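You operate a simulated robot arm through the tools that you are given. There is no shell and no other tool.

You run a simulated robot arm. Do the job below in one go: nothing can be reset, and whatever is moved stays where it is left.

TASK
Put things in order on the top of the grading bench. At the end: the yellow square plug (marked "C") stands where the green cap stood; the clear water bottle from the top of the grading bench stands where the yellow square plug stood; the brown bench brush is on the green first aid box; the green cap is on the blue banded carton (marked "LINKS"); whatever was shut is shut again. Leave all else as you found it, and nothing knocked over.
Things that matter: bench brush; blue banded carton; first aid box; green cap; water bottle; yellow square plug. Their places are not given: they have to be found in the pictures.

It is judged by the outcome, as a careful person would: the job done as asked, and still so three seconds after it is handed in. It fails if anything else is knocked over, pushed out of place, dropped, spilled or broken. A push-on lid holds only when it is set on centred and level and pressed home; a screw cap is set on level and turned clockwise until tight.

THE ROBOT
A 7-joint arm with a two-finger parallel gripper, fixed in place. Base frame: the origin is at the foot of the arm, x ahead of it, y to its left, z up; the work surface is at about z = 0. Units: m, rad, N and s.
With the tool pointing down near the work surface it reaches from about 0.24 to 0.62 m from the base axis. Its first joint turns from -1.152 to 1.152 rad. Payload 2.6 kg.
Tool frame: the origin (TCP) lies between the finger pads and is the grasp point; the fingertips stand 0.03 m ahead of it; z points along the fingers, y is the line along which they close. Largest opening 0.094 m; finger width 0.028, thickness 0.01; the body of the gripper, 0.05 by 0.096 m, starts 0.055 m behind the TCP.
Orientation is that of the tool frame in the base frame, as [roll, pitch, yaw] about the fixed x, y, z axes, in that order (R = Rz(yaw) Ry(pitch) Rx(roll)). With the fingers straight down and closing along the base's y, the tool's x points along the base's -x, its y along +y and its z along -z.

THE INTERFACE
- The arm moves only by the tool play_rows. Its argument "motion" is one flat list of numbers, 6 for each row, row after row: the shift along the tool's x, y, z in mm, then the turn, a rotation vector about the tool's x, y, z in rad. In form: [dx, dy, dz, ax, ay, az, dx, dy, dz, ax, ay, az, ...]. A call has 1 to 20 rows; each row shifts and turns the commanded pose from where the row before left it, along the tool's axes as they then stand. "hand" is the finger opening in mm, from 0 to 94, set as the call begins (left out, the last holds). A row lasts 0.2 s, in which the tool goes at most 0.05 m and 0.15 rad; a call with a longer step from one row to the next is refused whole, and so is a gripper value outside its range. A pose out of reach is approached as far as the arm can. The call stops where the force on the tool passes 40 N (or 10 N more than at its start, if that is more) or the arm is blocked; 0.2 s more then pass. The fingers move at their own pace (about 0.072 m/s each) and stop on an object; they squeeze with about 29 N. The grip force told is the motor's: it shows also when the fingers shut on nothing. Time passes only in rows, and 0.2 s behind the last, so rows that do not move let the fingers close. It gives the time, the measured TCP pose, the force on the tool (base axes), the opening and the grip force at its end, in the units of the frame above (readings bear some noise), with the torque about the TCP (base axes, N m) and any sound that the robot's microphone picked up.
- Cameras (640 x 400 px; columns grow to the right, rows downward): "scene" is fixed at [0.0199, 0.4112, 0.5691]; the picture's right is [-0.91, -0.41, 0.00], its down [-0.24, 0.54, -0.80] and it looks along [0.33, -0.73, -0.60] (base axes); focal length 358 px, centre (320, 200). "wrist" rides on the gripper at [0.076, 0.014, -0.102] in the tool frame; the picture's right is [-0.18, 0.98, 0.00], its down [-0.75, -0.14, -0.64] and it looks along [-0.63, -0.12, 0.77] (tool axes); focal length 243 px, centre (320, 200).
- capture(camera): a new picture of that camera. No time passes.
- probe_pixels(camera, pixels): for up to 12 pixels [column, row] of the newest picture of that camera ("zoom" is the newest enlarged one), the place [x, y, z] in the base frame of the surface seen there, good to about 0.003 m, but the place of the scene camera against the robot may be out by one fixed shift of up to 0.018 m in any direction. No time passes.
- close_up(camera, box): a new picture of the part [left, top, right, bottom] of that camera's present view, enlarged. No time passes.
- close_job(): hands the job in; it is judged then, once.

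Leave the gripper open and the arm clear of the work at the hand-in unless told otherwise.

The tools are called after "Request:" as a command line: name --argument value ..., lists and objects as JSON in quotes. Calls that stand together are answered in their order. play_rows: Moves the arm, as the interface text tells. Its arguments: {"type":"object","properties":{"motion":{"type":"array","items":{"type":"number"}},"hand":{"type":"number"}},"required":["motion"]} The other tools are called the same way: capture (camera) takes a picture; probe_pixels (camera, pixels) gives the place of the surface under pixels of a picture; close_up (camera, box) takes an enlarged picture of a part of a camera's view; close_job () hands the job in.

At the start:

```text
time_s: 0.0
position: [0.3931, -0.0853, 0.2667]
orientation: [3.141, 0.003, -3.141]
wrist_force: [-0.1, 0.2, 0.4]
wrist_torque: [-0.01, -0.02, 0.03]
grip_width: 0.0941
grasp_force: 0.1
```

scene: 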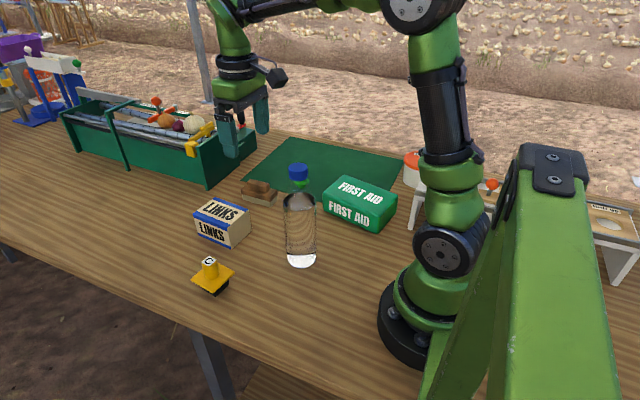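
wrist: 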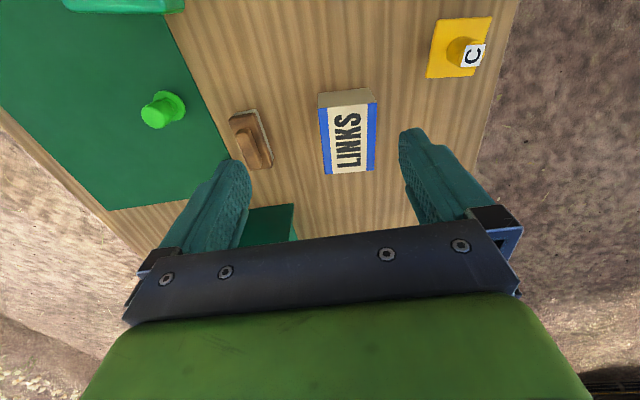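

I see the LINKS carton, the yellow plug "C", the water bottle, the first aid box and the brush in the scene picture. The green cap shows only in the wrist picture, near (162,108). I'll take enlarged views to look closer.

Request:
close_up --camera "scene" --box '[160, 130, 420, 310]'

Request:
close_up --camera "wrist" --box '[60, 0, 520, 260]'

```text
2.22 times, centred on (290, 220) of scene
```

zoom: 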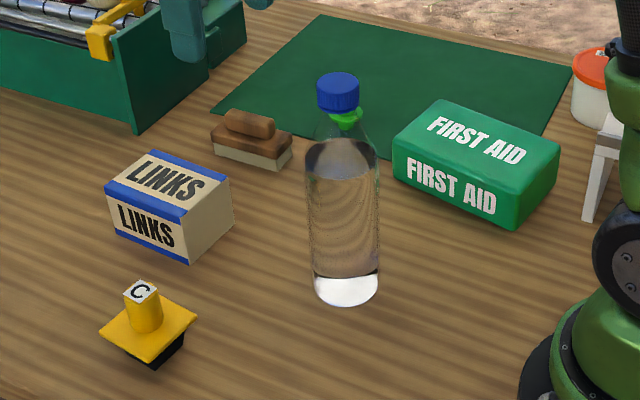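

```text
1.39 times, centred on (290, 130) of wrist
```

zoom: 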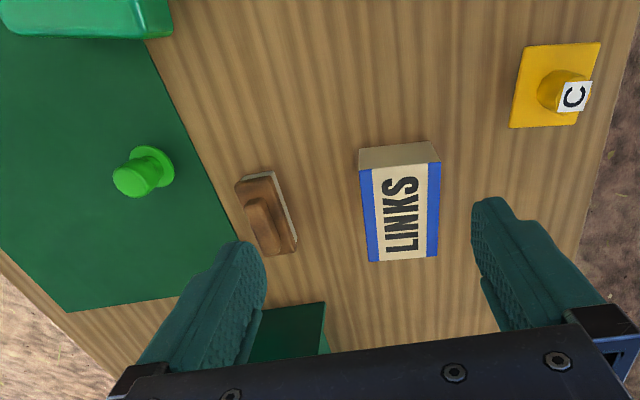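

The wrist camera has no fixed shift, so I'll probe the objects in it: the cap, brush, carton, plug, mat and first aid edge.

Request:
capture --camera "wrist"

Request:
probe_pixels --camera "wrist" --pixels '[[154, 116], [178, 100], [320, 107], [376, 103], [375, 170], [328, 174], [475, 55], [437, 20], [491, 18], [472, 76], [428, 77], [465, 35]]'

Request:
probe_pixels --camera "wrist" --pixels '[[233, 120], [252, 112], [271, 165], [250, 168], [245, 135], [258, 155], [70, 5], [180, 8], [120, 4], [270, 220], [162, 112], [145, 110]]'

Request:
probe_pixels --camera "scene" --pixels '[[298, 170], [298, 180], [300, 260], [300, 230], [209, 261], [222, 208], [195, 273], [233, 272], [255, 185], [365, 190], [340, 205], [375, 222]]'

```text
taken
```

wrist: 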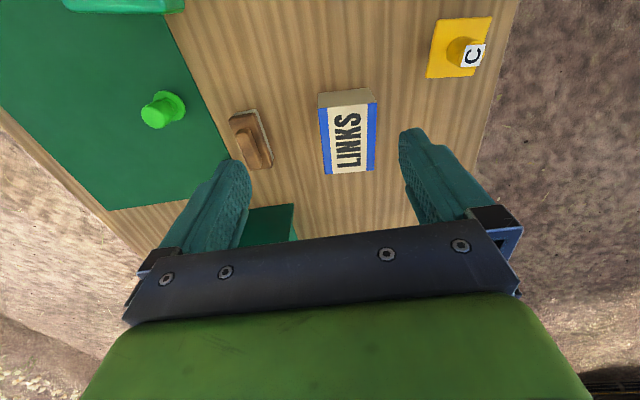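

```text
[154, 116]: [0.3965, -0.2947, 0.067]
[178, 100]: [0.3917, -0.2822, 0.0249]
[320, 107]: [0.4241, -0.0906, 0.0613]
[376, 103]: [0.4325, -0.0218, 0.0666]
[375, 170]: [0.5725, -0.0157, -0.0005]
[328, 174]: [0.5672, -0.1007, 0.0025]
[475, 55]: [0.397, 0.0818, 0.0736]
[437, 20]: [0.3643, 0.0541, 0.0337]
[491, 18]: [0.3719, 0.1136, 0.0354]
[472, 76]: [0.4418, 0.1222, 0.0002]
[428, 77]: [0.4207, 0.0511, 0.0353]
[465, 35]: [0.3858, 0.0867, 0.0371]
```

```text
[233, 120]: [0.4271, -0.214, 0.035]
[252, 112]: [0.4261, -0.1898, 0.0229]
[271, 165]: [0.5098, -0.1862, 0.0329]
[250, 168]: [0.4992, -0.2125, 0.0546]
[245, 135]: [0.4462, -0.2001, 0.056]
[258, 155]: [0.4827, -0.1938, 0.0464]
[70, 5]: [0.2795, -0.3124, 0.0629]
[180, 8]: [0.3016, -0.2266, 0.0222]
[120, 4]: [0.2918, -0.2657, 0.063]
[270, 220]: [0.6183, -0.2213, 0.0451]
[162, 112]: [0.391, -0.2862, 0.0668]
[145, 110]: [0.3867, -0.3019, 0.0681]
```

```text
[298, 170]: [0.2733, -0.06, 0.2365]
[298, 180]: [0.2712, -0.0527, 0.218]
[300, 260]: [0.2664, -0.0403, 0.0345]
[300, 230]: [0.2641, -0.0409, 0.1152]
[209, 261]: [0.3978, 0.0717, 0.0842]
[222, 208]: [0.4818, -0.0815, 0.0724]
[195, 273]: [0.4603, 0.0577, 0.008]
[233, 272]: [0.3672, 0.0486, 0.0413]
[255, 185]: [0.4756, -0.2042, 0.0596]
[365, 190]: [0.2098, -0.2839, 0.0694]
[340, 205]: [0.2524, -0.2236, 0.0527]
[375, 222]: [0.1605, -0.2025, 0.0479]
```

I'll zoom in on the green cap, the plug and the brush from this pose to see their shapes before planning any grasps.

Request:
close_up --camera "wrist" --box '[120, 75, 216, 135]'

Request:
close_up --camera "wrist" --box '[410, 5, 522, 75]'

Request:
close_up --camera "wrist" --box '[216, 90, 312, 180]'

Request:
close_up --camera "scene" --box '[184, 250, 248, 290]'

Request:
close_up --camera "scene" --box '[260, 155, 340, 205]'

```text
6.67 times, centred on (168, 105) of wrist
```

zoom: 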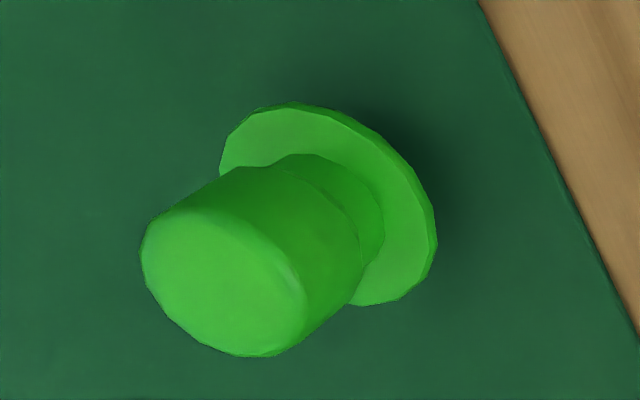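

```text
5.71 times, centred on (466, 40) of wrist
```

zoom: 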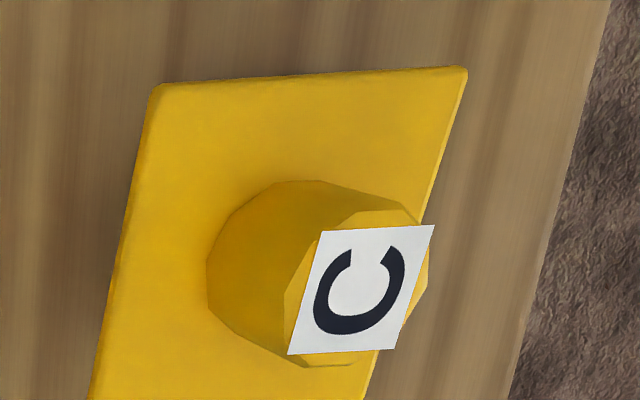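

```text
4.44 times, centred on (264, 135) of wrist
```

zoom: 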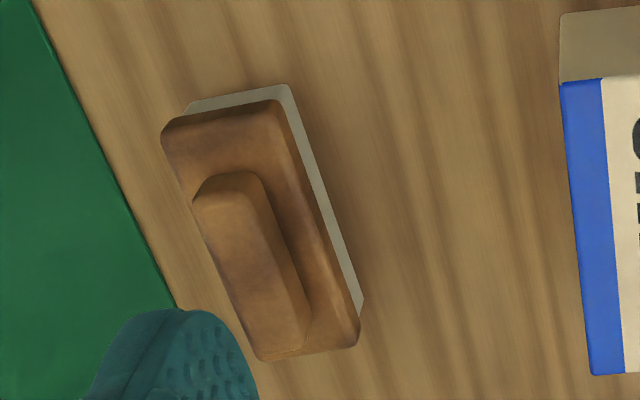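

```text
10.00 times, centred on (216, 270) of scene
```

zoom: 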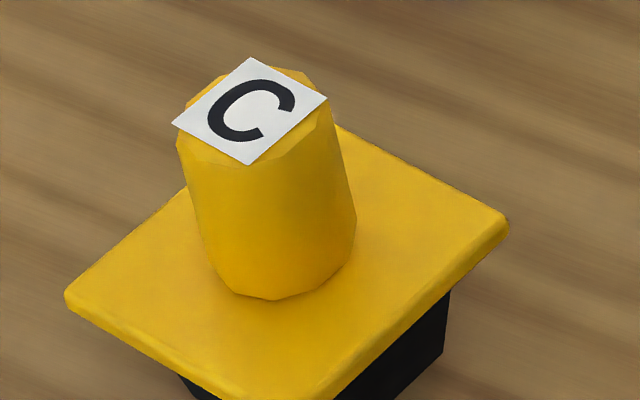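

```text
8.00 times, centred on (300, 180) of scene
```

zoom: 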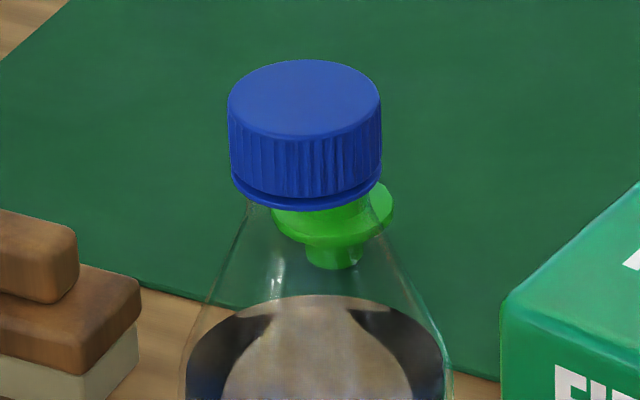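

The green cap has a flange on a short stem, with a round knob up to about z 0.067 and its centre near (0.395, -0.296). The plug has a square plate with a knob. I'll move the gripper in the air to (0.30, -0.24) for a better look at the cap, brush and first aid box.

Request:
play_rows --motion '[11.6, -19.4, 0, 0, 0, 0, 11.6, -19.4, 0, 0, 0, 0, 11.6, -19.4, 0, 0, 0, 0, 11.6, -19.4, 0, 0, 0, 0, 11.6, -19.4, 0, 0, 0, 0, 11.6, -19.4, 0, 0, 0, 0, 11.6, -19.4, 0, 0, 0, 0, 11.6, -19.4, 0, 0, 0, 0, 0, 0, 0, 0, 0, 0]' --hand 94

Request:
capture --camera "wrist"

Request:
capture --camera "scene"

```text
time_s: 2.0
position: [0.3024, -0.2395, 0.2676]
orientation: [3.141, 0.0, 3.141]
wrist_force: [-0.3, -0.5, -0.7]
wrist_torque: [0.04, 0.01, 0.02]
grip_width: 0.0943
grasp_force: 0.0
```

```text
taken
```

wrist: 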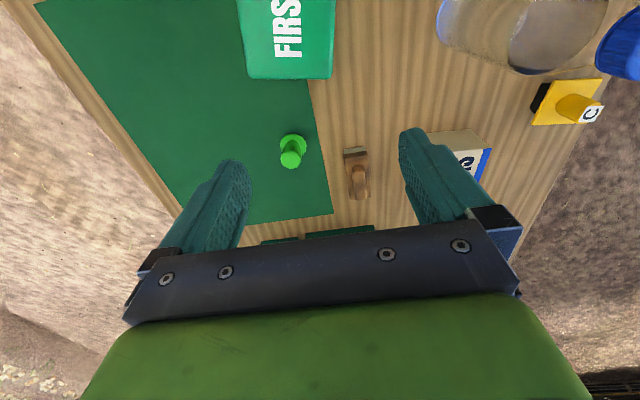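

```text
taken
```

scene: 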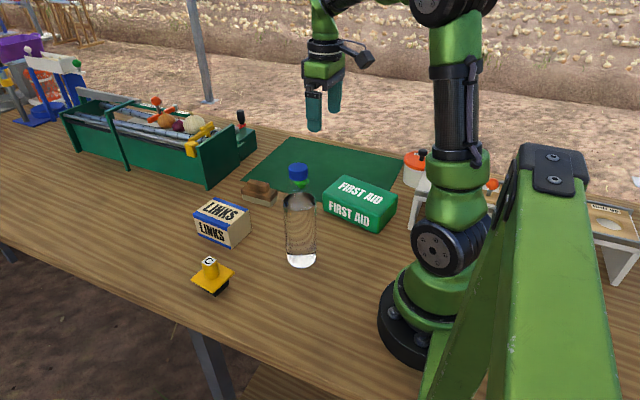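

In the wrist picture the cap is at (292,150), the brush at (358,172) and the first aid edge at (290,40). I'll zoom in on the cap and probe its edges.

Request:
close_up --camera "wrist" --box '[260, 125, 324, 175]'

Request:
probe_pixels --camera "wrist" --pixels '[[290, 159], [282, 158], [299, 158], [290, 151], [290, 166], [293, 138], [250, 77], [330, 77], [290, 40], [334, 20], [242, 20], [290, 5]]'

Request:
probe_pixels --camera "wrist" --pixels '[[346, 158], [368, 154], [349, 197], [370, 192], [357, 165], [361, 180], [358, 175], [310, 180], [330, 180], [380, 170], [366, 185], [352, 160]]'

```text
8.00 times, centred on (292, 150) of wrist
```

zoom: 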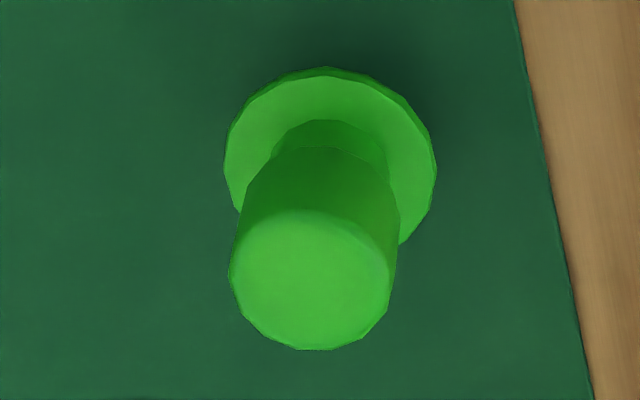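

```text
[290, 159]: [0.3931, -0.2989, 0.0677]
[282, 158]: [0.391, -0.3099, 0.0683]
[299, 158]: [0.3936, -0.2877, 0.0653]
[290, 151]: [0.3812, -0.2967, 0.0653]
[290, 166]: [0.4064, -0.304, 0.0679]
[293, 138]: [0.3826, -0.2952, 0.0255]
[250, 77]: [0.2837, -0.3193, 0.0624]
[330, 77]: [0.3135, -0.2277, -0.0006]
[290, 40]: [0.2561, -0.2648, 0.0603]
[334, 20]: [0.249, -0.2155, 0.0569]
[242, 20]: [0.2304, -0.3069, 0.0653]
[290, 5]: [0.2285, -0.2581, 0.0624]
```

```text
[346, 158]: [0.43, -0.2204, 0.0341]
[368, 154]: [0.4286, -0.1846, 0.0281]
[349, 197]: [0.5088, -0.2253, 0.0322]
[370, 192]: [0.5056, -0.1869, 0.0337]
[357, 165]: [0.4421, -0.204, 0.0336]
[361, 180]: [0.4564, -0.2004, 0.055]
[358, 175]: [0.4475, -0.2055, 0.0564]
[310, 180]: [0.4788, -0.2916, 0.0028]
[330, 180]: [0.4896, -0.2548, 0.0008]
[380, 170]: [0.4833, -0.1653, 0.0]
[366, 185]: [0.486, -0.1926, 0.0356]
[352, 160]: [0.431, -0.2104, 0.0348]
```

The cap's knob centre is at about (0.393, -0.299) with its top at 0.067. The flange top is near 0.026, and the knob is about 29 mm wide. I'll move above it, come down to z≈0.12 with a 70 mm opening, and check.

Request:
play_rows --motion '[-15.1, -9.9, 0, 0, 0, 0, -15.1, -9.9, 0, 0, 0, 0, -15.1, -9.9, 0, 0, 0, 0, -15.1, -9.9, 0, 0, 0, 0, -15.1, -9.9, 0, 0, 0, 0, -15.1, -9.9, 0, 0, 0, 0, 0, 0, 25, 0, 0, 0, 0, 0, 25, 0, 0, 0, 0, 0, 25, 0, 0, 0, 0, 0, 25, 0, 0, 0, 0, 0, 25, 0, 0, 0, 0, 0, 22, 0, 0, 0, 0, 0, 0, 0, 0, 0]' --hand 70

Request:
capture --camera "wrist"

```text
time_s: 4.8
position: [0.3908, -0.2984, 0.1193]
orientation: [3.142, -0.002, -3.141]
wrist_force: [0.3, 1.1, -0.3]
wrist_torque: [-0.01, 0.01, 0.01]
grip_width: 0.07
grasp_force: 0.0
```

```text
taken
```

wrist: 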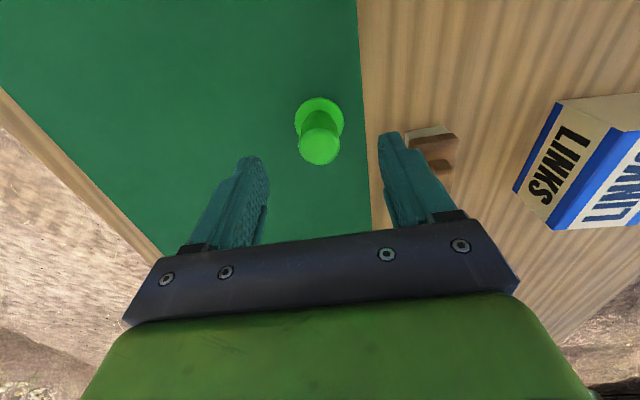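

The cap sits between the fingers. I'll go down 58 mm so the fingertips stay just above the flange, then close.

Request:
play_rows --motion '[-1, 0, 20, 0, 0, 0, -1, 0, 20, 0, 0, 0, 0, 0, 12, 0, 0, 0, 0, 0, 6, 0, 0, 0, 0, 0, 0, 0, 0, 0]'

Request:
play_rows --motion '[0, 0, 0, 0, 0, 0, 0, 0, 0, 0, 0, 0, 0, 0, 0, 0, 0, 0, 0, 0, 0, 0, 0, 0, 0, 0, 0, 0, 0, 0]' --hand 15

Request:
capture --camera "wrist"

```text
time_s: 6.0
position: [0.393, -0.2982, 0.0622]
orientation: [3.141, 0.0, 3.141]
wrist_force: [-0.3, 0.2, -0.1]
wrist_torque: [0.01, -0.01, 0.02]
grip_width: 0.07
grasp_force: 0.0
```

```text
time_s: 7.2
position: [0.3942, -0.2981, 0.0608]
orientation: [3.141, 0.0, -3.141]
wrist_force: [0.0, 0.7, -0.8]
wrist_torque: [-0.04, -0.01, -0.01]
grip_width: 0.0269
grasp_force: 29.2
```

```text
taken
```

wrist: 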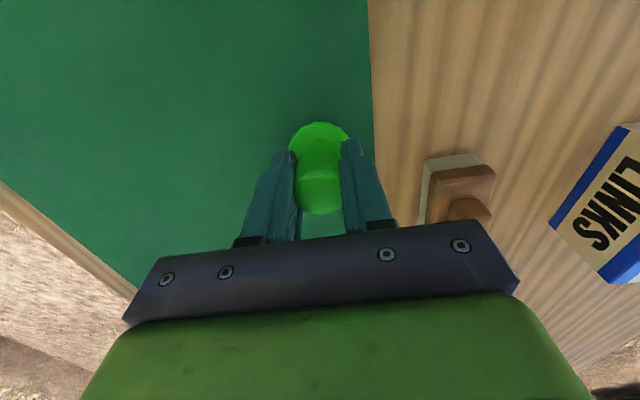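

The cap is held, with a width of 27 mm. I'll lift it straight up 205 mm, then move in the air to near (0.393, -0.10) to look at the carton.

Request:
play_rows --motion '[0, 0, -10, 0, 0, 0, 0, 0, -20, 0, 0, 0, 0, 0, -25, 0, 0, 0, 0, 0, -25, 0, 0, 0, 0, 0, -25, 0, 0, 0, 0, 0, -25, 0, 0, 0, 0, 0, -25, 0, 0, 0, 0, 0, -25, 0, 0, 0, 0, 0, -25, 0, 0, 0, 0, 20, 0, 0, 0, 0, 0, 25, 0, 0, 0, 0, 0, 25, 0, 0, 0, 0, 0, 25, 0, 0, 0, 0, 0, 25, 0, 0, 0, 0, 0, 25, 0, 0, 0, 0, 0, 25, 0, 0, 0, 0, 0, 20, 0, 0, 0, 0, 0, 10, 0, 0, 0, 0, 0, 0, 0, 0, 0, 0]'

Request:
capture --camera "wrist"

```text
time_s: 11.2
position: [0.3923, -0.099, 0.2655]
orientation: [-3.141, -0.001, -3.141]
wrist_force: [0.3, 0.9, -0.3]
wrist_torque: [-0.01, 0.01, -0.02]
grip_width: 0.0267
grasp_force: 29.0
```

```text
taken
```

wrist: 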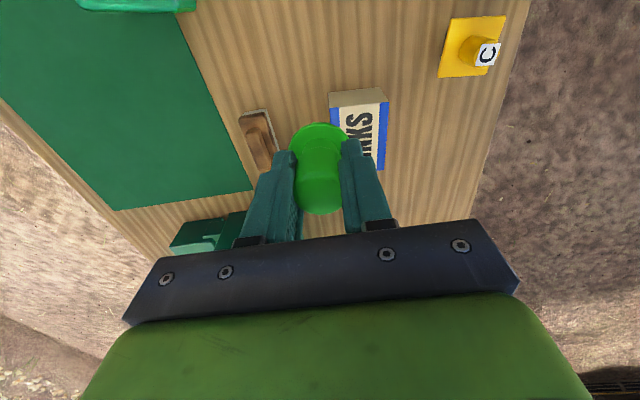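

The held cap hides part of the carton. From the first picture, its top face spans about x 0.42–0.52 and y -0.095…-0.025, so the centre is about (0.4715, -0.061). I'll check its top height and edges with probes.

Request:
probe_pixels --camera "wrist" --pixels '[[375, 120], [380, 150], [345, 115], [384, 105], [335, 110], [380, 165], [365, 140], [375, 140], [340, 120]]'

Request:
close_up --camera "scene" --box '[180, 120, 308, 260]'

```text
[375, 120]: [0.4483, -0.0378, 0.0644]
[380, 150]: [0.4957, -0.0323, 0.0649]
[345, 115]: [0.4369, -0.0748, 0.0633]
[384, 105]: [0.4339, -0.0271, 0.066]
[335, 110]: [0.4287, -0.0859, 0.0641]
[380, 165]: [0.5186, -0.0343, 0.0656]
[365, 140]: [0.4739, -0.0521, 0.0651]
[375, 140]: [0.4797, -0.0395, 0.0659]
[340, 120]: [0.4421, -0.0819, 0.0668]
```

```text
2.86 times, centred on (244, 190) of scene
```

zoom: 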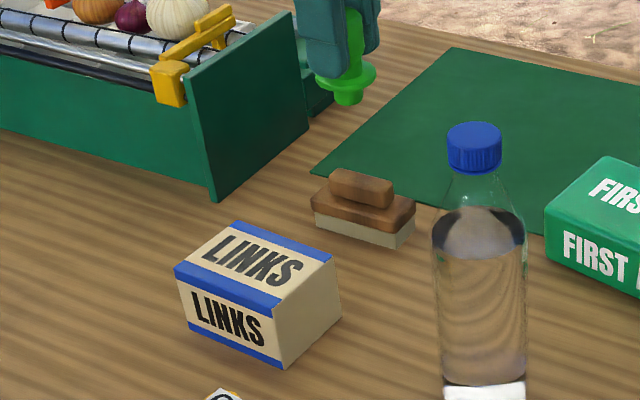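

The carton top is at z ≈ 0.065. I'll move over the centre (0.4715, -0.061), lower to a commanded z of about 0.134, and then feel down in small steps.

Request:
play_rows --motion '[-15.7, 7.8, 0, 0, 0, 0, -15.7, 7.8, 0, 0, 0, 0, -15.7, 7.8, 0, 0, 0, 0, -15.7, 7.8, 0, 0, 0, 0, -15.7, 7.8, 0, 0, 0, 0, 0, 0, 0, 0, 0, 0, 0, 0, 25, 0, 0, 0, 0, 0, 25, 0, 0, 0, 0, 0, 25, 0, 0, 0, 0, 0, 25, 0, 0, 0, 0, 0, 20, 0, 0, 0, 0, 0, 10, 0, 0, 0, 0, 0, 3, 0, 0, 0, 0, 0, 0, 0, 0, 0]'

Request:
capture --camera "wrist"

Request:
close_up --camera "scene" --box '[180, 130, 308, 260]'

```text
time_s: 14.2
position: [0.4722, -0.0599, 0.134]
orientation: [-3.14, 0.0, 3.141]
wrist_force: [-0.3, -0.3, -0.2]
wrist_torque: [-0.01, 0.02, 0.03]
grip_width: 0.0271
grasp_force: 29.3
```

```text
taken
```

wrist: 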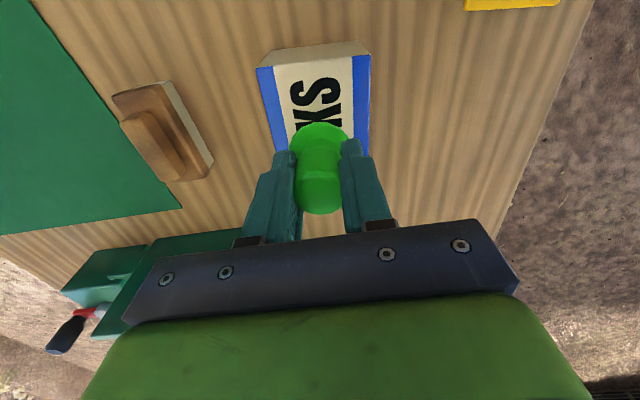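

```text
3.08 times, centred on (244, 195) of scene
```

zoom: 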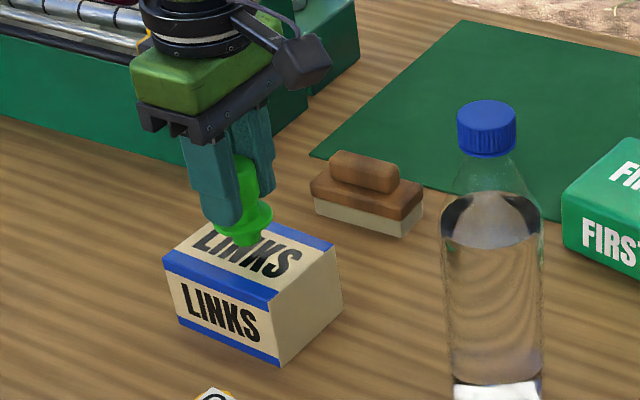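

The cap is over the middle of the carton top. I'll lower it 6 mm and read the force.

Request:
play_rows --motion '[0, 0, 2, 0, 0, 0, 0, 0, 2, 0, 0, 0, 0, 0, 1, 0, 0, 0, 0, 0, 1, 0, 0, 0, 0, 0, 0, 0, 0, 0]'

Request:
play_rows --motion '[0, 0, 1, 0, 0, 0, 0, 0, 0, 0, 0, 0]'

Request:
close_up --camera "scene" --box '[190, 170, 270, 230]'

```text
time_s: 15.4
position: [0.4724, -0.0601, 0.1282]
orientation: [-3.141, 0.0, -3.142]
wrist_force: [0.3, -0.1, 0.0]
wrist_torque: [-0.02, -0.03, 0.04]
grip_width: 0.0269
grasp_force: 28.9
```

```text
time_s: 16.0
position: [0.473, -0.0597, 0.1257]
orientation: [-3.141, -0.001, -3.141]
wrist_force: [0.0, 0.4, -0.3]
wrist_torque: [-0.01, 0.02, -0.01]
grip_width: 0.0268
grasp_force: 29.4
```

```text
6.67 times, centred on (230, 200) of scene
```

zoom: 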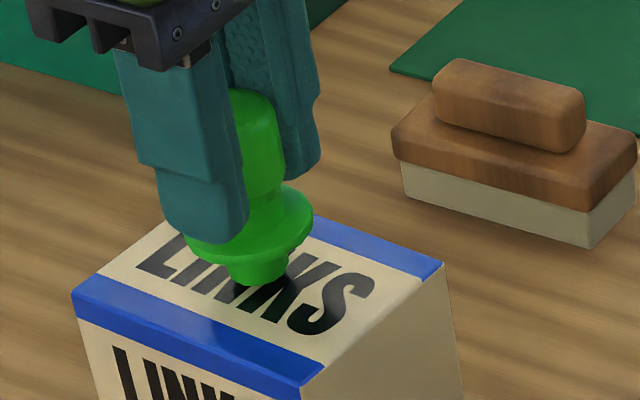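

No contact yet, with force still around zero. I'll go on in 1 mm steps, a call at a time, until there is a force.

Request:
play_rows --motion '[0, 0, 0.7, 0, 0, 0, 0, 0, 0, 0, 0, 0]'

Request:
play_rows --motion '[0, 0, 0.7, 0, 0, 0, 0, 0, 0, 0, 0, 0]'

```text
time_s: 16.6
position: [0.4722, -0.0602, 0.1268]
orientation: [3.141, 0.001, -3.141]
wrist_force: [-0.3, 0.4, 0.2]
wrist_torque: [0.0, 0.0, 0.01]
grip_width: 0.0268
grasp_force: 28.7
```

```text
time_s: 17.2
position: [0.4727, -0.0588, 0.1247]
orientation: [3.141, -0.001, -3.141]
wrist_force: [0.4, 0.4, 0.9]
wrist_torque: [-0.02, 0.04, 0.02]
grip_width: 0.0269
grasp_force: 28.7
```

Request:
play_rows --motion '[0, 0, 0.7, 0, 0, 0, 0, 0, 0, 0, 0, 0]'

Request:
close_up --camera "scene" --box '[190, 170, 270, 230]'

```text
time_s: 17.8
position: [0.4724, -0.0601, 0.1248]
orientation: [3.141, 0.001, 3.142]
wrist_force: [-0.4, 0.2, -0.1]
wrist_torque: [0.01, 0.04, 0.0]
grip_width: 0.0266
grasp_force: 29.2
```

```text
6.67 times, centred on (230, 200) of scene
```

zoom: 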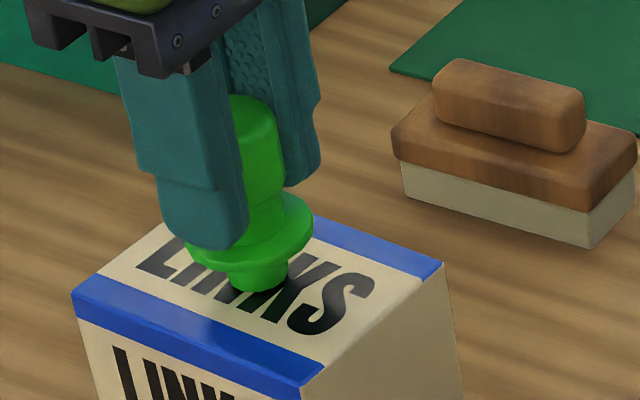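

Still free. I'll continue in small steps.

Request:
play_rows --motion '[0, 0, 0.7, 0, 0, 0, 0, 0, 0, 0, 0, 0]'

Request:
play_rows --motion '[0, 0, 0.7, 0, 0, 0, 0, 0, 0, 0, 0, 0]'

Request:
play_rows --motion '[0, 0, 0.5, 0, 0, 0, 0, 0, 0, 0, 0, 0]'

```text
time_s: 18.4
position: [0.4729, -0.0602, 0.1235]
orientation: [-3.141, -0.001, 3.14]
wrist_force: [0.1, 0.1, -0.5]
wrist_torque: [-0.01, 0.01, 0.01]
grip_width: 0.027
grasp_force: 29.4
```

```text
time_s: 19.0
position: [0.4721, -0.0599, 0.1234]
orientation: [3.141, 0.001, 3.14]
wrist_force: [0.9, -0.7, -0.6]
wrist_torque: [-0.01, 0.03, 0.01]
grip_width: 0.0268
grasp_force: 29.2
```

```text
time_s: 19.6
position: [0.4721, -0.0599, 0.1228]
orientation: [-3.14, 0.002, 3.141]
wrist_force: [-2.2, 0.9, 8.6]
wrist_torque: [0.02, 0.15, 0.01]
grip_width: 0.0268
grasp_force: 28.8
```

I have contact at 8.6 N. I'll ease off by 0.2 mm and open to 60 mm.

Request:
play_rows --motion '[0, 0, -0.2, 0, 0, 0]'

Request:
play_rows --motion '[0, 0, 0, 0, 0, 0, 0, 0, 0, 0, 0, 0, 0, 0, 0, 0, 0, 0]' --hand 60

Request:
close_up --camera "scene" --box '[190, 170, 270, 230]'

Request:
capture --camera "wrist"

```text
time_s: 20.0
position: [0.4739, -0.0594, 0.1232]
orientation: [-3.141, 0.003, -3.141]
wrist_force: [-2.5, 1.4, 8.9]
wrist_torque: [0.08, 0.09, 0.04]
grip_width: 0.0269
grasp_force: 28.8
```

```text
time_s: 20.8
position: [0.4727, -0.059, 0.1232]
orientation: [-3.14, 0.001, 3.141]
wrist_force: [-0.7, 0.5, 0.8]
wrist_torque: [-0.02, -0.01, 0.02]
grip_width: 0.06
grasp_force: 0.1
```

```text
6.67 times, centred on (230, 200) of scene
```

zoom: 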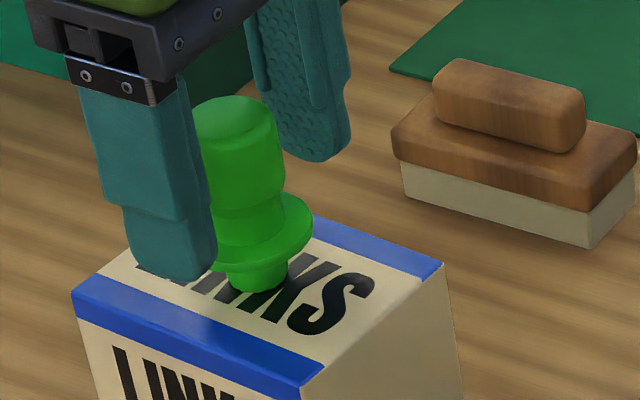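

```text
taken
```

wrist: 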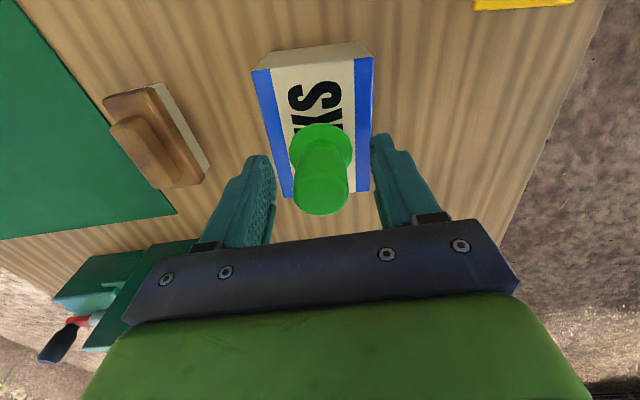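

The cap stands alone on the carton. I'll lift 145 mm straight up, then move to (0.35, 0.07) to look at the yellow plug.

Request:
play_rows --motion '[0, 0, -10, 0, 0, 0, 0, 0, -25, 0, 0, 0, 0, 0, -25, 0, 0, 0, 0, 0, -25, 0, 0, 0, 0, 0, -25, 0, 0, 0, 0, 0, -35, 0, 0, 0, 20.3, 21.7, 0, 0, 0, 0, 20.3, 21.7, 0, 0, 0, 0, 20.3, 21.7, 0, 0, 0, 0, 20.3, 21.7, 0, 0, 0, 0, 20.3, 21.7, 0, 0, 0, 0, 20.3, 21.7, 0, 0, 0, 0, 0, 0, 0, 0, 0, 0]'

Request:
capture --camera "wrist"

Request:
close_up --camera "scene" --box '[180, 160, 308, 260]'

```text
time_s: 23.6
position: [0.3509, 0.0718, 0.2687]
orientation: [-3.141, 0.002, -3.141]
wrist_force: [0.2, -0.7, -0.3]
wrist_torque: [0.01, 0.0, -0.03]
grip_width: 0.0601
grasp_force: 0.0
```

```text
taken
```

wrist: 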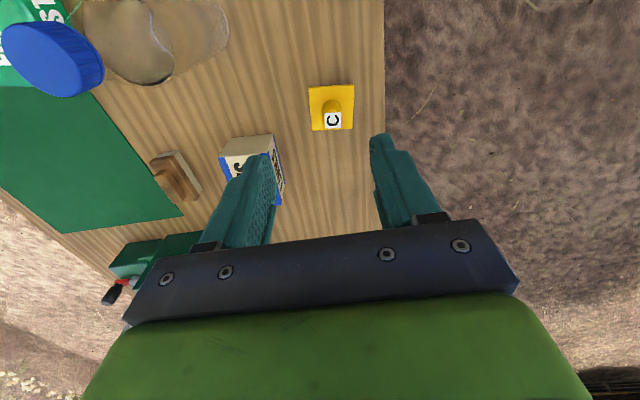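

```text
4.00 times, centred on (244, 210) of scene
```

zoom: 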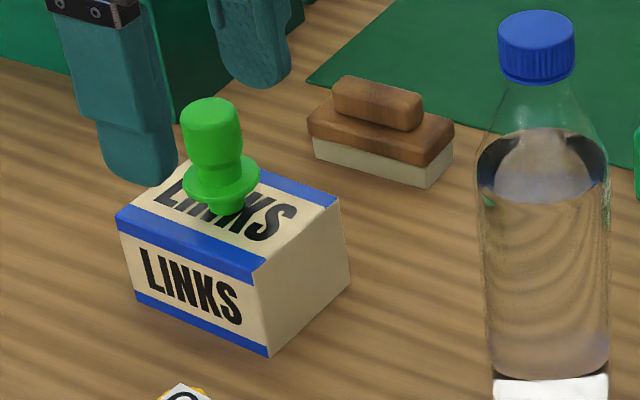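

The cap stands well. Now the plug is at (332,108) in the wrist picture. I'll zoom and probe it, and the bottle cap at (52,58) too.

Request:
close_up --camera "wrist" --box '[300, 78, 364, 138]'

Request:
probe_pixels --camera "wrist" --pixels '[[333, 120], [326, 121], [340, 120], [310, 88], [353, 86], [353, 128], [313, 129], [60, 50], [40, 45], [85, 60], [317, 110], [347, 110]]'

```text
6.67 times, centred on (332, 108) of wrist
```

zoom: 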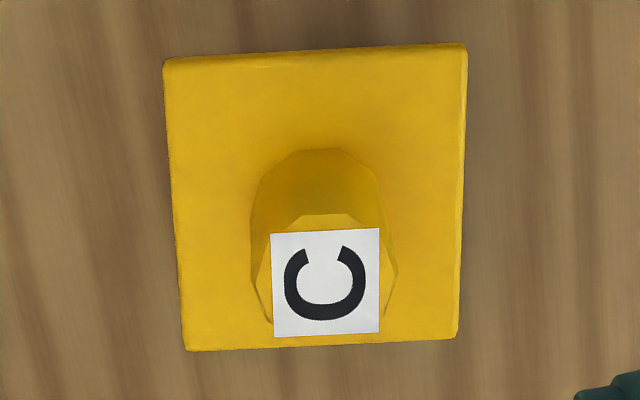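

```text
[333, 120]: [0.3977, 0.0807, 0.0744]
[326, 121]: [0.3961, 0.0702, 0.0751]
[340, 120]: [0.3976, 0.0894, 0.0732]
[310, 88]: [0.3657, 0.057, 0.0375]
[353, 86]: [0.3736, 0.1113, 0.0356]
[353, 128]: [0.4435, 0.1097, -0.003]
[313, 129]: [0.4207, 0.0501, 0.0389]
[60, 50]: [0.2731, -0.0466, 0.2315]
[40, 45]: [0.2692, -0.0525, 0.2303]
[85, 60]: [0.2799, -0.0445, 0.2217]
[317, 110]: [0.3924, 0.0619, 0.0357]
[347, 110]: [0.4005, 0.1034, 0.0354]
```

The plug's knob centre is about (0.3975, 0.081), its top 0.0745 and the plate top about 0.036. I'll move over it, go down to z≈0.0705 with the tips above the plate, and close.

Request:
play_rows --motion '[-15.7, 3.5, 0, 0, 0, 0, -15.7, 3.5, 0, 0, 0, 0, -15.7, 3.5, 0, 0, 0, 0, 0, 0, 25, 0, 0, 0, 0, 0, 25, 0, 0, 0, 0, 0, 25, 0, 0, 0, 0, 0, 25, 0, 0, 0, 0, 0, 25, 0, 0, 0, 0, 0, 20, 0, 0, 0, 0, 0, 0, 0, 0, 0]'

Request:
capture --camera "wrist"

```text
time_s: 25.8
position: [0.3992, 0.0815, 0.1231]
orientation: [3.141, -0.001, 3.141]
wrist_force: [-0.6, -0.1, -0.3]
wrist_torque: [-0.02, -0.01, 0.0]
grip_width: 0.0598
grasp_force: 0.1
```

```text
taken
```

wrist: 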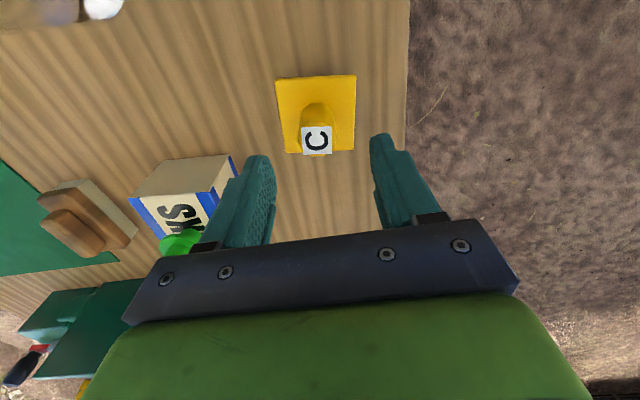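

Lined up. I'll go down 52.5 mm and close.

Request:
play_rows --motion '[0, 0, 20, 0, 0, 0, 0, 0, 20, 0, 0, 0, 0, 0, 8.5, 0, 0, 0, 0, 0, 4, 0, 0, 0, 0, 0, 0, 0, 0, 0]'

Request:
play_rows --motion '[0, 0, 0, 0, 0, 0, 0, 0, 0, 0, 0, 0, 0, 0, 0, 0, 0, 0, 0, 0, 0, 0, 0, 0]' --hand 15

Request:
capture --camera "wrist"

Request:
close_up --camera "scene" --box '[170, 210, 266, 300]'

```text
time_s: 27.0
position: [0.3988, 0.0813, 0.0711]
orientation: [-3.14, 0.001, 3.141]
wrist_force: [-0.3, 0.0, 0.3]
wrist_torque: [0.02, -0.02, 0.01]
grip_width: 0.06
grasp_force: 0.1
```

```text
time_s: 28.0
position: [0.3984, 0.0805, 0.0706]
orientation: [3.141, 0.0, -3.141]
wrist_force: [0.0, -0.2, 0.5]
wrist_torque: [0.03, 0.03, 0.0]
grip_width: 0.0262
grasp_force: 29.0
```

```text
taken
```

wrist: 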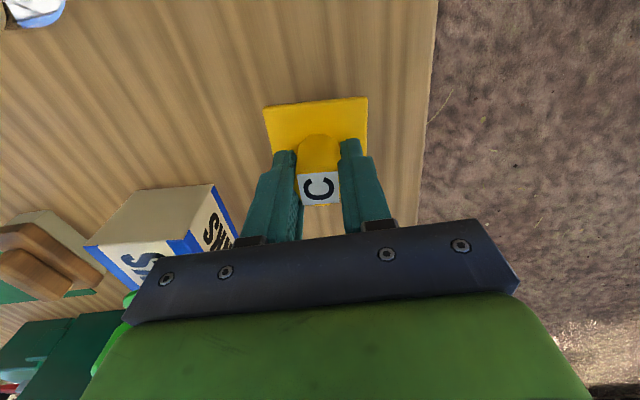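

```text
4.44 times, centred on (218, 255) of scene
```

zoom: 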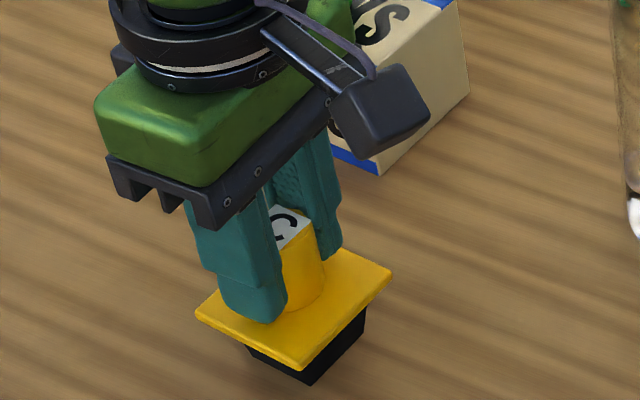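

The plug is held, with a width of 26 mm. I'll lift 200 mm, then carry it over to the cap's old place, commanded (0.393, -0.300).

Request:
play_rows --motion '[0, 0, -10, 0, 0, 0, 0, 0, -25, 0, 0, 0, 0, 0, -25, 0, 0, 0, 0, 0, -25, 0, 0, 0, 0, 0, -25, 0, 0, 0, 0, 0, -30, 0, 0, 0, 0, 0, -30, 0, 0, 0, 0, 0, -30, 0, 0, 0, 0, 0, 0, 0, 0, 0]'

Request:
play_rows --motion '[0.25, -10, 0, 0, 0, 0, 0.25, -25, 0, 0, 0, 0, 0.25, -25, 0, 0, 0, 0, 0.25, -25, 0, 0, 0, 0, 0.25, -25, 0, 0, 0, 0, 0.25, -25, 0, 0, 0, 0, 0.25, -25, 0, 0, 0, 0, 0.25, -25, 0, 0, 0, 0, 0.25, -25, 0, 0, 0, 0, 0.25, -25, 0, 0, 0, 0, 0.25, -25, 0, 0, 0, 0, 0.25, -25, 0, 0, 0, 0, 0.25, -25, 0, 0, 0, 0, 0.25, -25, 0, 0, 0, 0, 0.25, -25, 0, 0, 0, 0, 0, -14.7, 0, 0, 0, 0, 0, -5, 0, 0, 0, 0, 0, 0, 0, 0, 0, 0]'

Request:
capture --camera "wrist"

Request:
capture --camera "scene"

```text
time_s: 30.0
position: [0.3985, 0.0801, 0.2699]
orientation: [-3.141, -0.001, -3.142]
wrist_force: [-0.4, 0.9, -0.9]
wrist_torque: [0.0, 0.0, 0.0]
grip_width: 0.0263
grasp_force: 28.8
```

```text
time_s: 33.8
position: [0.3958, -0.3, 0.2711]
orientation: [3.141, 0.001, -3.141]
wrist_force: [0.1, 0.0, -1.4]
wrist_torque: [-0.01, -0.02, -0.01]
grip_width: 0.0261
grasp_force: 29.2
```

```text
taken
```

wrist: 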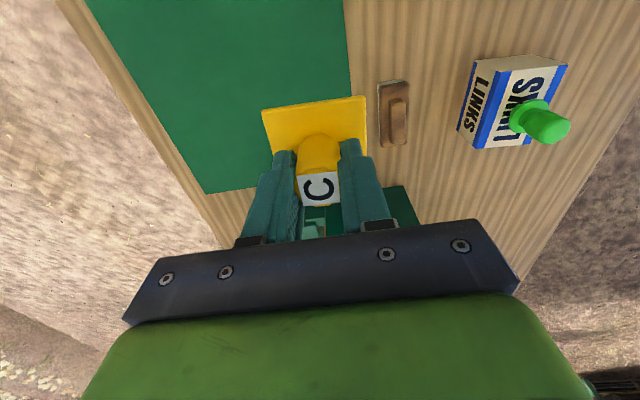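

```text
taken
```

scene: 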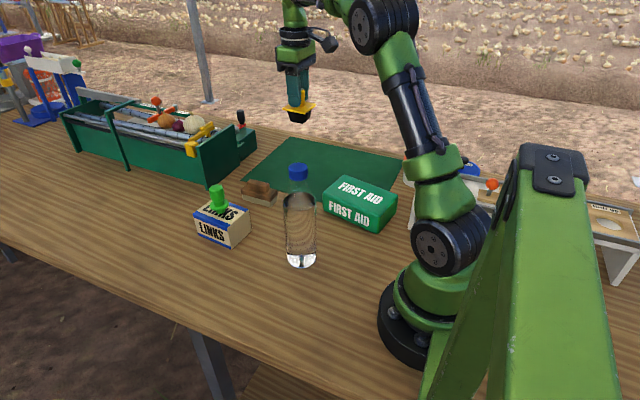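

It's above the mat at the cap's old place. I'll descend to about 6 mm above contact, then feel down.

Request:
play_rows --motion '[1, 0, 15, 0, 0, 0, 0, 0, 25, 0, 0, 0, 0, 0, 25, 0, 0, 0, 0, 0, 25, 0, 0, 0, 0, 0, 25, 0, 0, 0, 0, 0, 25, 0, 0, 0, 0, 0, 25, 0, 0, 0, 0, 0, 17, 0, 0, 0, 0, 0, 7, 0, 0, 0, 0, 0, 4, 0, 0, 0, 0, 0, 0, 0, 0, 0]'

Request:
play_rows --motion '[0, 0, 2, 0, 0, 0, 0, 0, 1, 0, 0, 0, 0, 0, 0, 0, 0, 0]'

Request:
play_rows --motion '[0, 0, 1, 0, 0, 0, 0, 0, 0, 0, 0, 0]'

```text
time_s: 36.2
position: [0.3936, -0.2993, 0.0772]
orientation: [3.14, 0.001, 3.141]
wrist_force: [0.1, 0.6, 0.0]
wrist_torque: [-0.01, 0.0, 0.0]
grip_width: 0.026
grasp_force: 29.2
```

```text
time_s: 37.0
position: [0.394, -0.2992, 0.0733]
orientation: [-3.141, -0.002, -3.141]
wrist_force: [0.1, 0.7, -1.7]
wrist_torque: [0.0, 0.02, 0.0]
grip_width: 0.026
grasp_force: 28.8
```

```text
time_s: 37.6
position: [0.3948, -0.2994, 0.0719]
orientation: [-3.141, -0.001, 3.141]
wrist_force: [-0.3, 0.5, 1.5]
wrist_torque: [0.07, 0.03, 0.05]
grip_width: 0.0264
grasp_force: 29.2
```

Request:
play_rows --motion '[0, 0, 0.5, 0, 0, 0, 0, 0, 0, 0, 0, 0]'

Request:
close_up --camera "scene" --box '[230, 120, 358, 200]'

```text
time_s: 38.2
position: [0.3939, -0.2987, 0.0736]
orientation: [3.141, 0.0, 3.14]
wrist_force: [-2.1, 3.0, 5.2]
wrist_torque: [0.15, 0.06, 0.0]
grip_width: 0.0262
grasp_force: 29.3
```

```text
5.00 times, centred on (294, 160) of scene
```

zoom: 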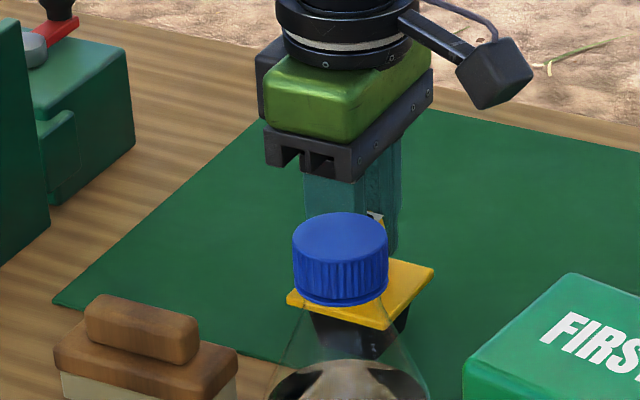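

Contact reads 5 N. I'll release to 60 mm and lift.

Request:
play_rows --motion '[0, 0, 0, 0, 0, 0, 0, 0, 0, 0, 0, 0, 0, 0, 0, 0, 0, 0]' --hand 60

Request:
play_rows --motion '[0, 0, -10, 0, 0, 0, 0, 0, -25, 0, 0, 0, 0, 0, -25, 0, 0, 0, 0, 0, -25, 0, 0, 0, 0, 0, -25, 0, 0, 0, 0, 0, -30, 0, 0, 0, 0, 0, -30, 0, 0, 0, 0, 0, -25, 0, 0, 0, 0, 0, 0, 0, 0, 0]'

Request:
capture --camera "wrist"

Request:
capture --camera "scene"

```text
time_s: 39.0
position: [0.3938, -0.2992, 0.0736]
orientation: [-3.141, 0.0, 3.141]
wrist_force: [-0.2, -0.1, -0.6]
wrist_torque: [-0.01, -0.02, -0.01]
grip_width: 0.0598
grasp_force: 0.1
```

```text
time_s: 41.0
position: [0.3944, -0.299, 0.2681]
orientation: [-3.141, 0.001, 3.141]
wrist_force: [-0.1, 0.7, 0.2]
wrist_torque: [-0.05, 0.0, -0.01]
grip_width: 0.0601
grasp_force: 0.1
```

```text
taken
```

wrist: 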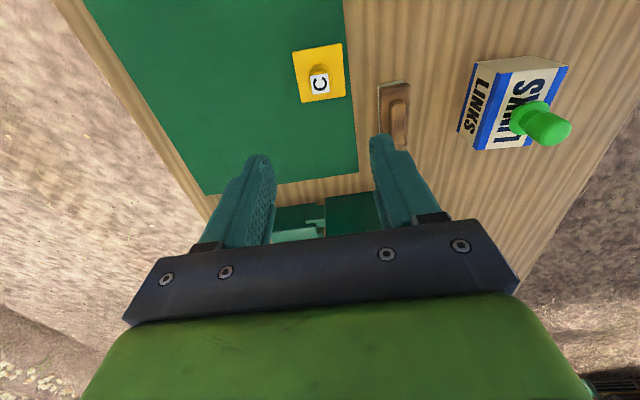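

```text
taken
```

scene: 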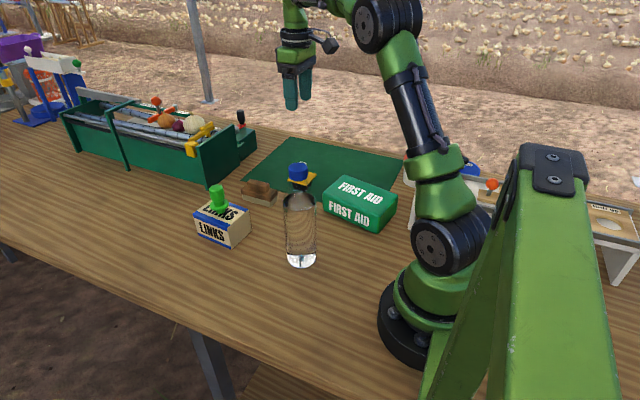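

The plug stands on the mat. Next is the bottle. I'll rise to z≈0.36 and move above it, to (0.27, -0.05), to look down at it.

Request:
play_rows --motion '[0, 0, -23, 0, 0, 0, 0, 0, -23, 0, 0, 0, 0, 0, -23, 0, 0, 0, 0, 0, -23, 0, 0, 0, 12.2, 25, 0, 0, 0, 0, 12.2, 25, 0, 0, 0, 0, 12.2, 25, 0, 0, 0, 0, 12.2, 25, 0, 0, 0, 0, 12.2, 25, 0, 0, 0, 0, 12.2, 25, 0, 0, 0, 0, 12.2, 25, 0, 0, 0, 0, 12.2, 25, 0, 0, 0, 0, 12.2, 25, 0, 0, 0, 0, 12.2, 25, 0, 0, 0, 0, 0, 0, 0, 0, 0, 0]'

Request:
capture --camera "wrist"

Request:
capture --camera "scene"

```text
time_s: 44.2
position: [0.2718, -0.0474, 0.3587]
orientation: [3.142, 0.001, -3.142]
wrist_force: [-0.2, 0.1, 0.3]
wrist_torque: [0.0, 0.02, 0.02]
grip_width: 0.06
grasp_force: 0.0
```

```text
taken
```

wrist: 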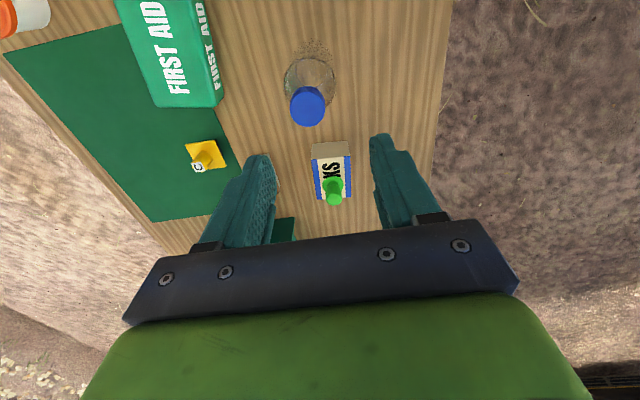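

```text
taken
```

scene: 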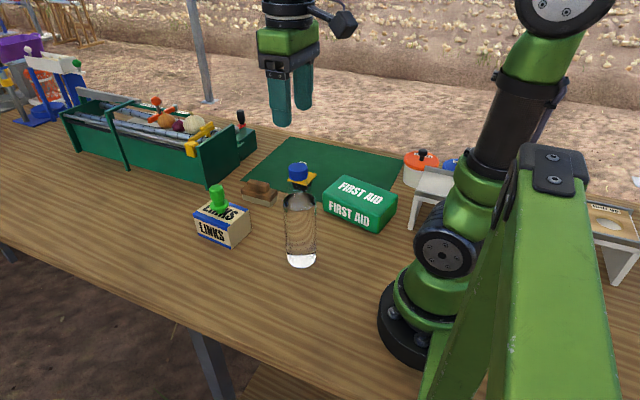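

The bottle's cap is at (308,107). I'll zoom in and probe the cap edges and the first aid box corners.

Request:
close_up --camera "wrist" --box '[268, 75, 348, 135]'

Request:
probe_pixels --camera "wrist" --pixels '[[308, 110], [295, 107], [321, 107], [308, 122], [308, 95], [157, 104], [214, 105], [133, 30], [190, 40], [170, 50], [175, 80], [216, 95]]'

Request:
close_up --camera "wrist" --box '[100, 0, 240, 130]'

```text
6.67 times, centred on (308, 105) of wrist
```

zoom: 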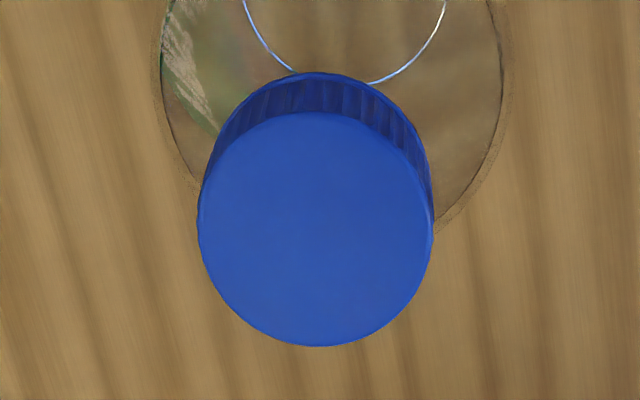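

```text
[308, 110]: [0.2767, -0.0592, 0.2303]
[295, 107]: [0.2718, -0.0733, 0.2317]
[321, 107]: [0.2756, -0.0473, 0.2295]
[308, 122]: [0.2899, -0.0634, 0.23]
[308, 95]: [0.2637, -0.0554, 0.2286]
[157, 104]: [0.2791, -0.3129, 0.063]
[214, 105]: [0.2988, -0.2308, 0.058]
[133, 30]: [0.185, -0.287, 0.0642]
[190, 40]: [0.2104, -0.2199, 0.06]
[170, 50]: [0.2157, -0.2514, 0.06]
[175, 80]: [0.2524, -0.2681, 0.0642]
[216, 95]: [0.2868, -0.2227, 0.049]
```

```text
3.08 times, centred on (170, 65) of wrist
```

zoom: 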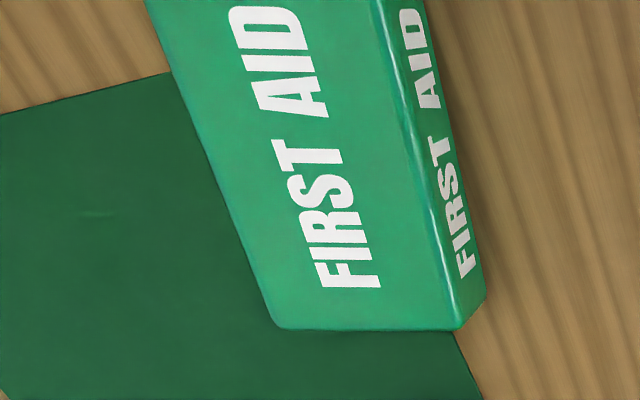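

The bottle's cap centre is about (0.2745, -0.0605), with its top at 0.230, a 34 mm diameter and its lower edge near 0.21. I'll grip it by the cap. First I'll centre over it and go down to z≈0.29 with the opening at 70 mm, then recheck.

Request:
play_rows --motion '[-3.5, -11.5, 0, 0, 0, 0, 0, 0, 20, 0, 0, 0, 0, 0, 20, 0, 0, 0, 0, 0, 20, 0, 0, 0, 0, 0, 10, 0, 0, 0, 0, 0, 0, 0, 0, 0]' --hand 70

Request:
capture --camera "wrist"

Request:
close_up --camera "scene" --box '[240, 80, 368, 200]'

```text
time_s: 45.6
position: [0.2764, -0.0601, 0.2897]
orientation: [-3.14, 0.001, -3.14]
wrist_force: [0.3, -0.7, 0.3]
wrist_torque: [-0.01, 0.03, -0.03]
grip_width: 0.0699
grasp_force: 0.0
```

```text
taken
```

wrist: 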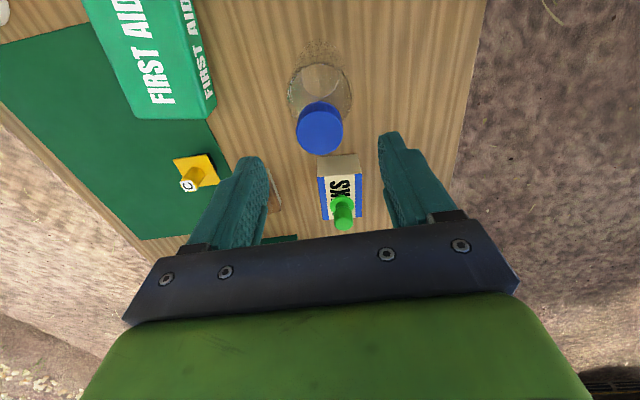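

```text
3.33 times, centred on (304, 140) of scene
```

zoom: 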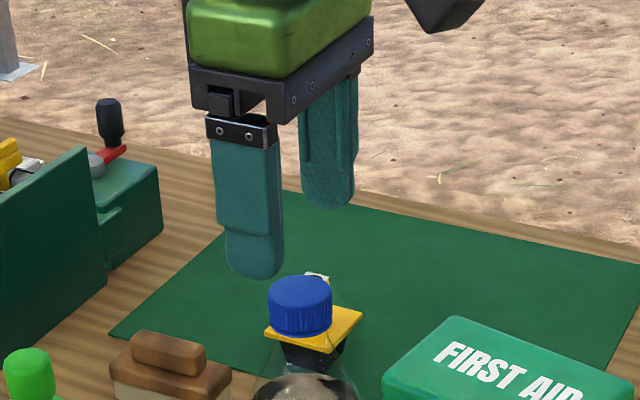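

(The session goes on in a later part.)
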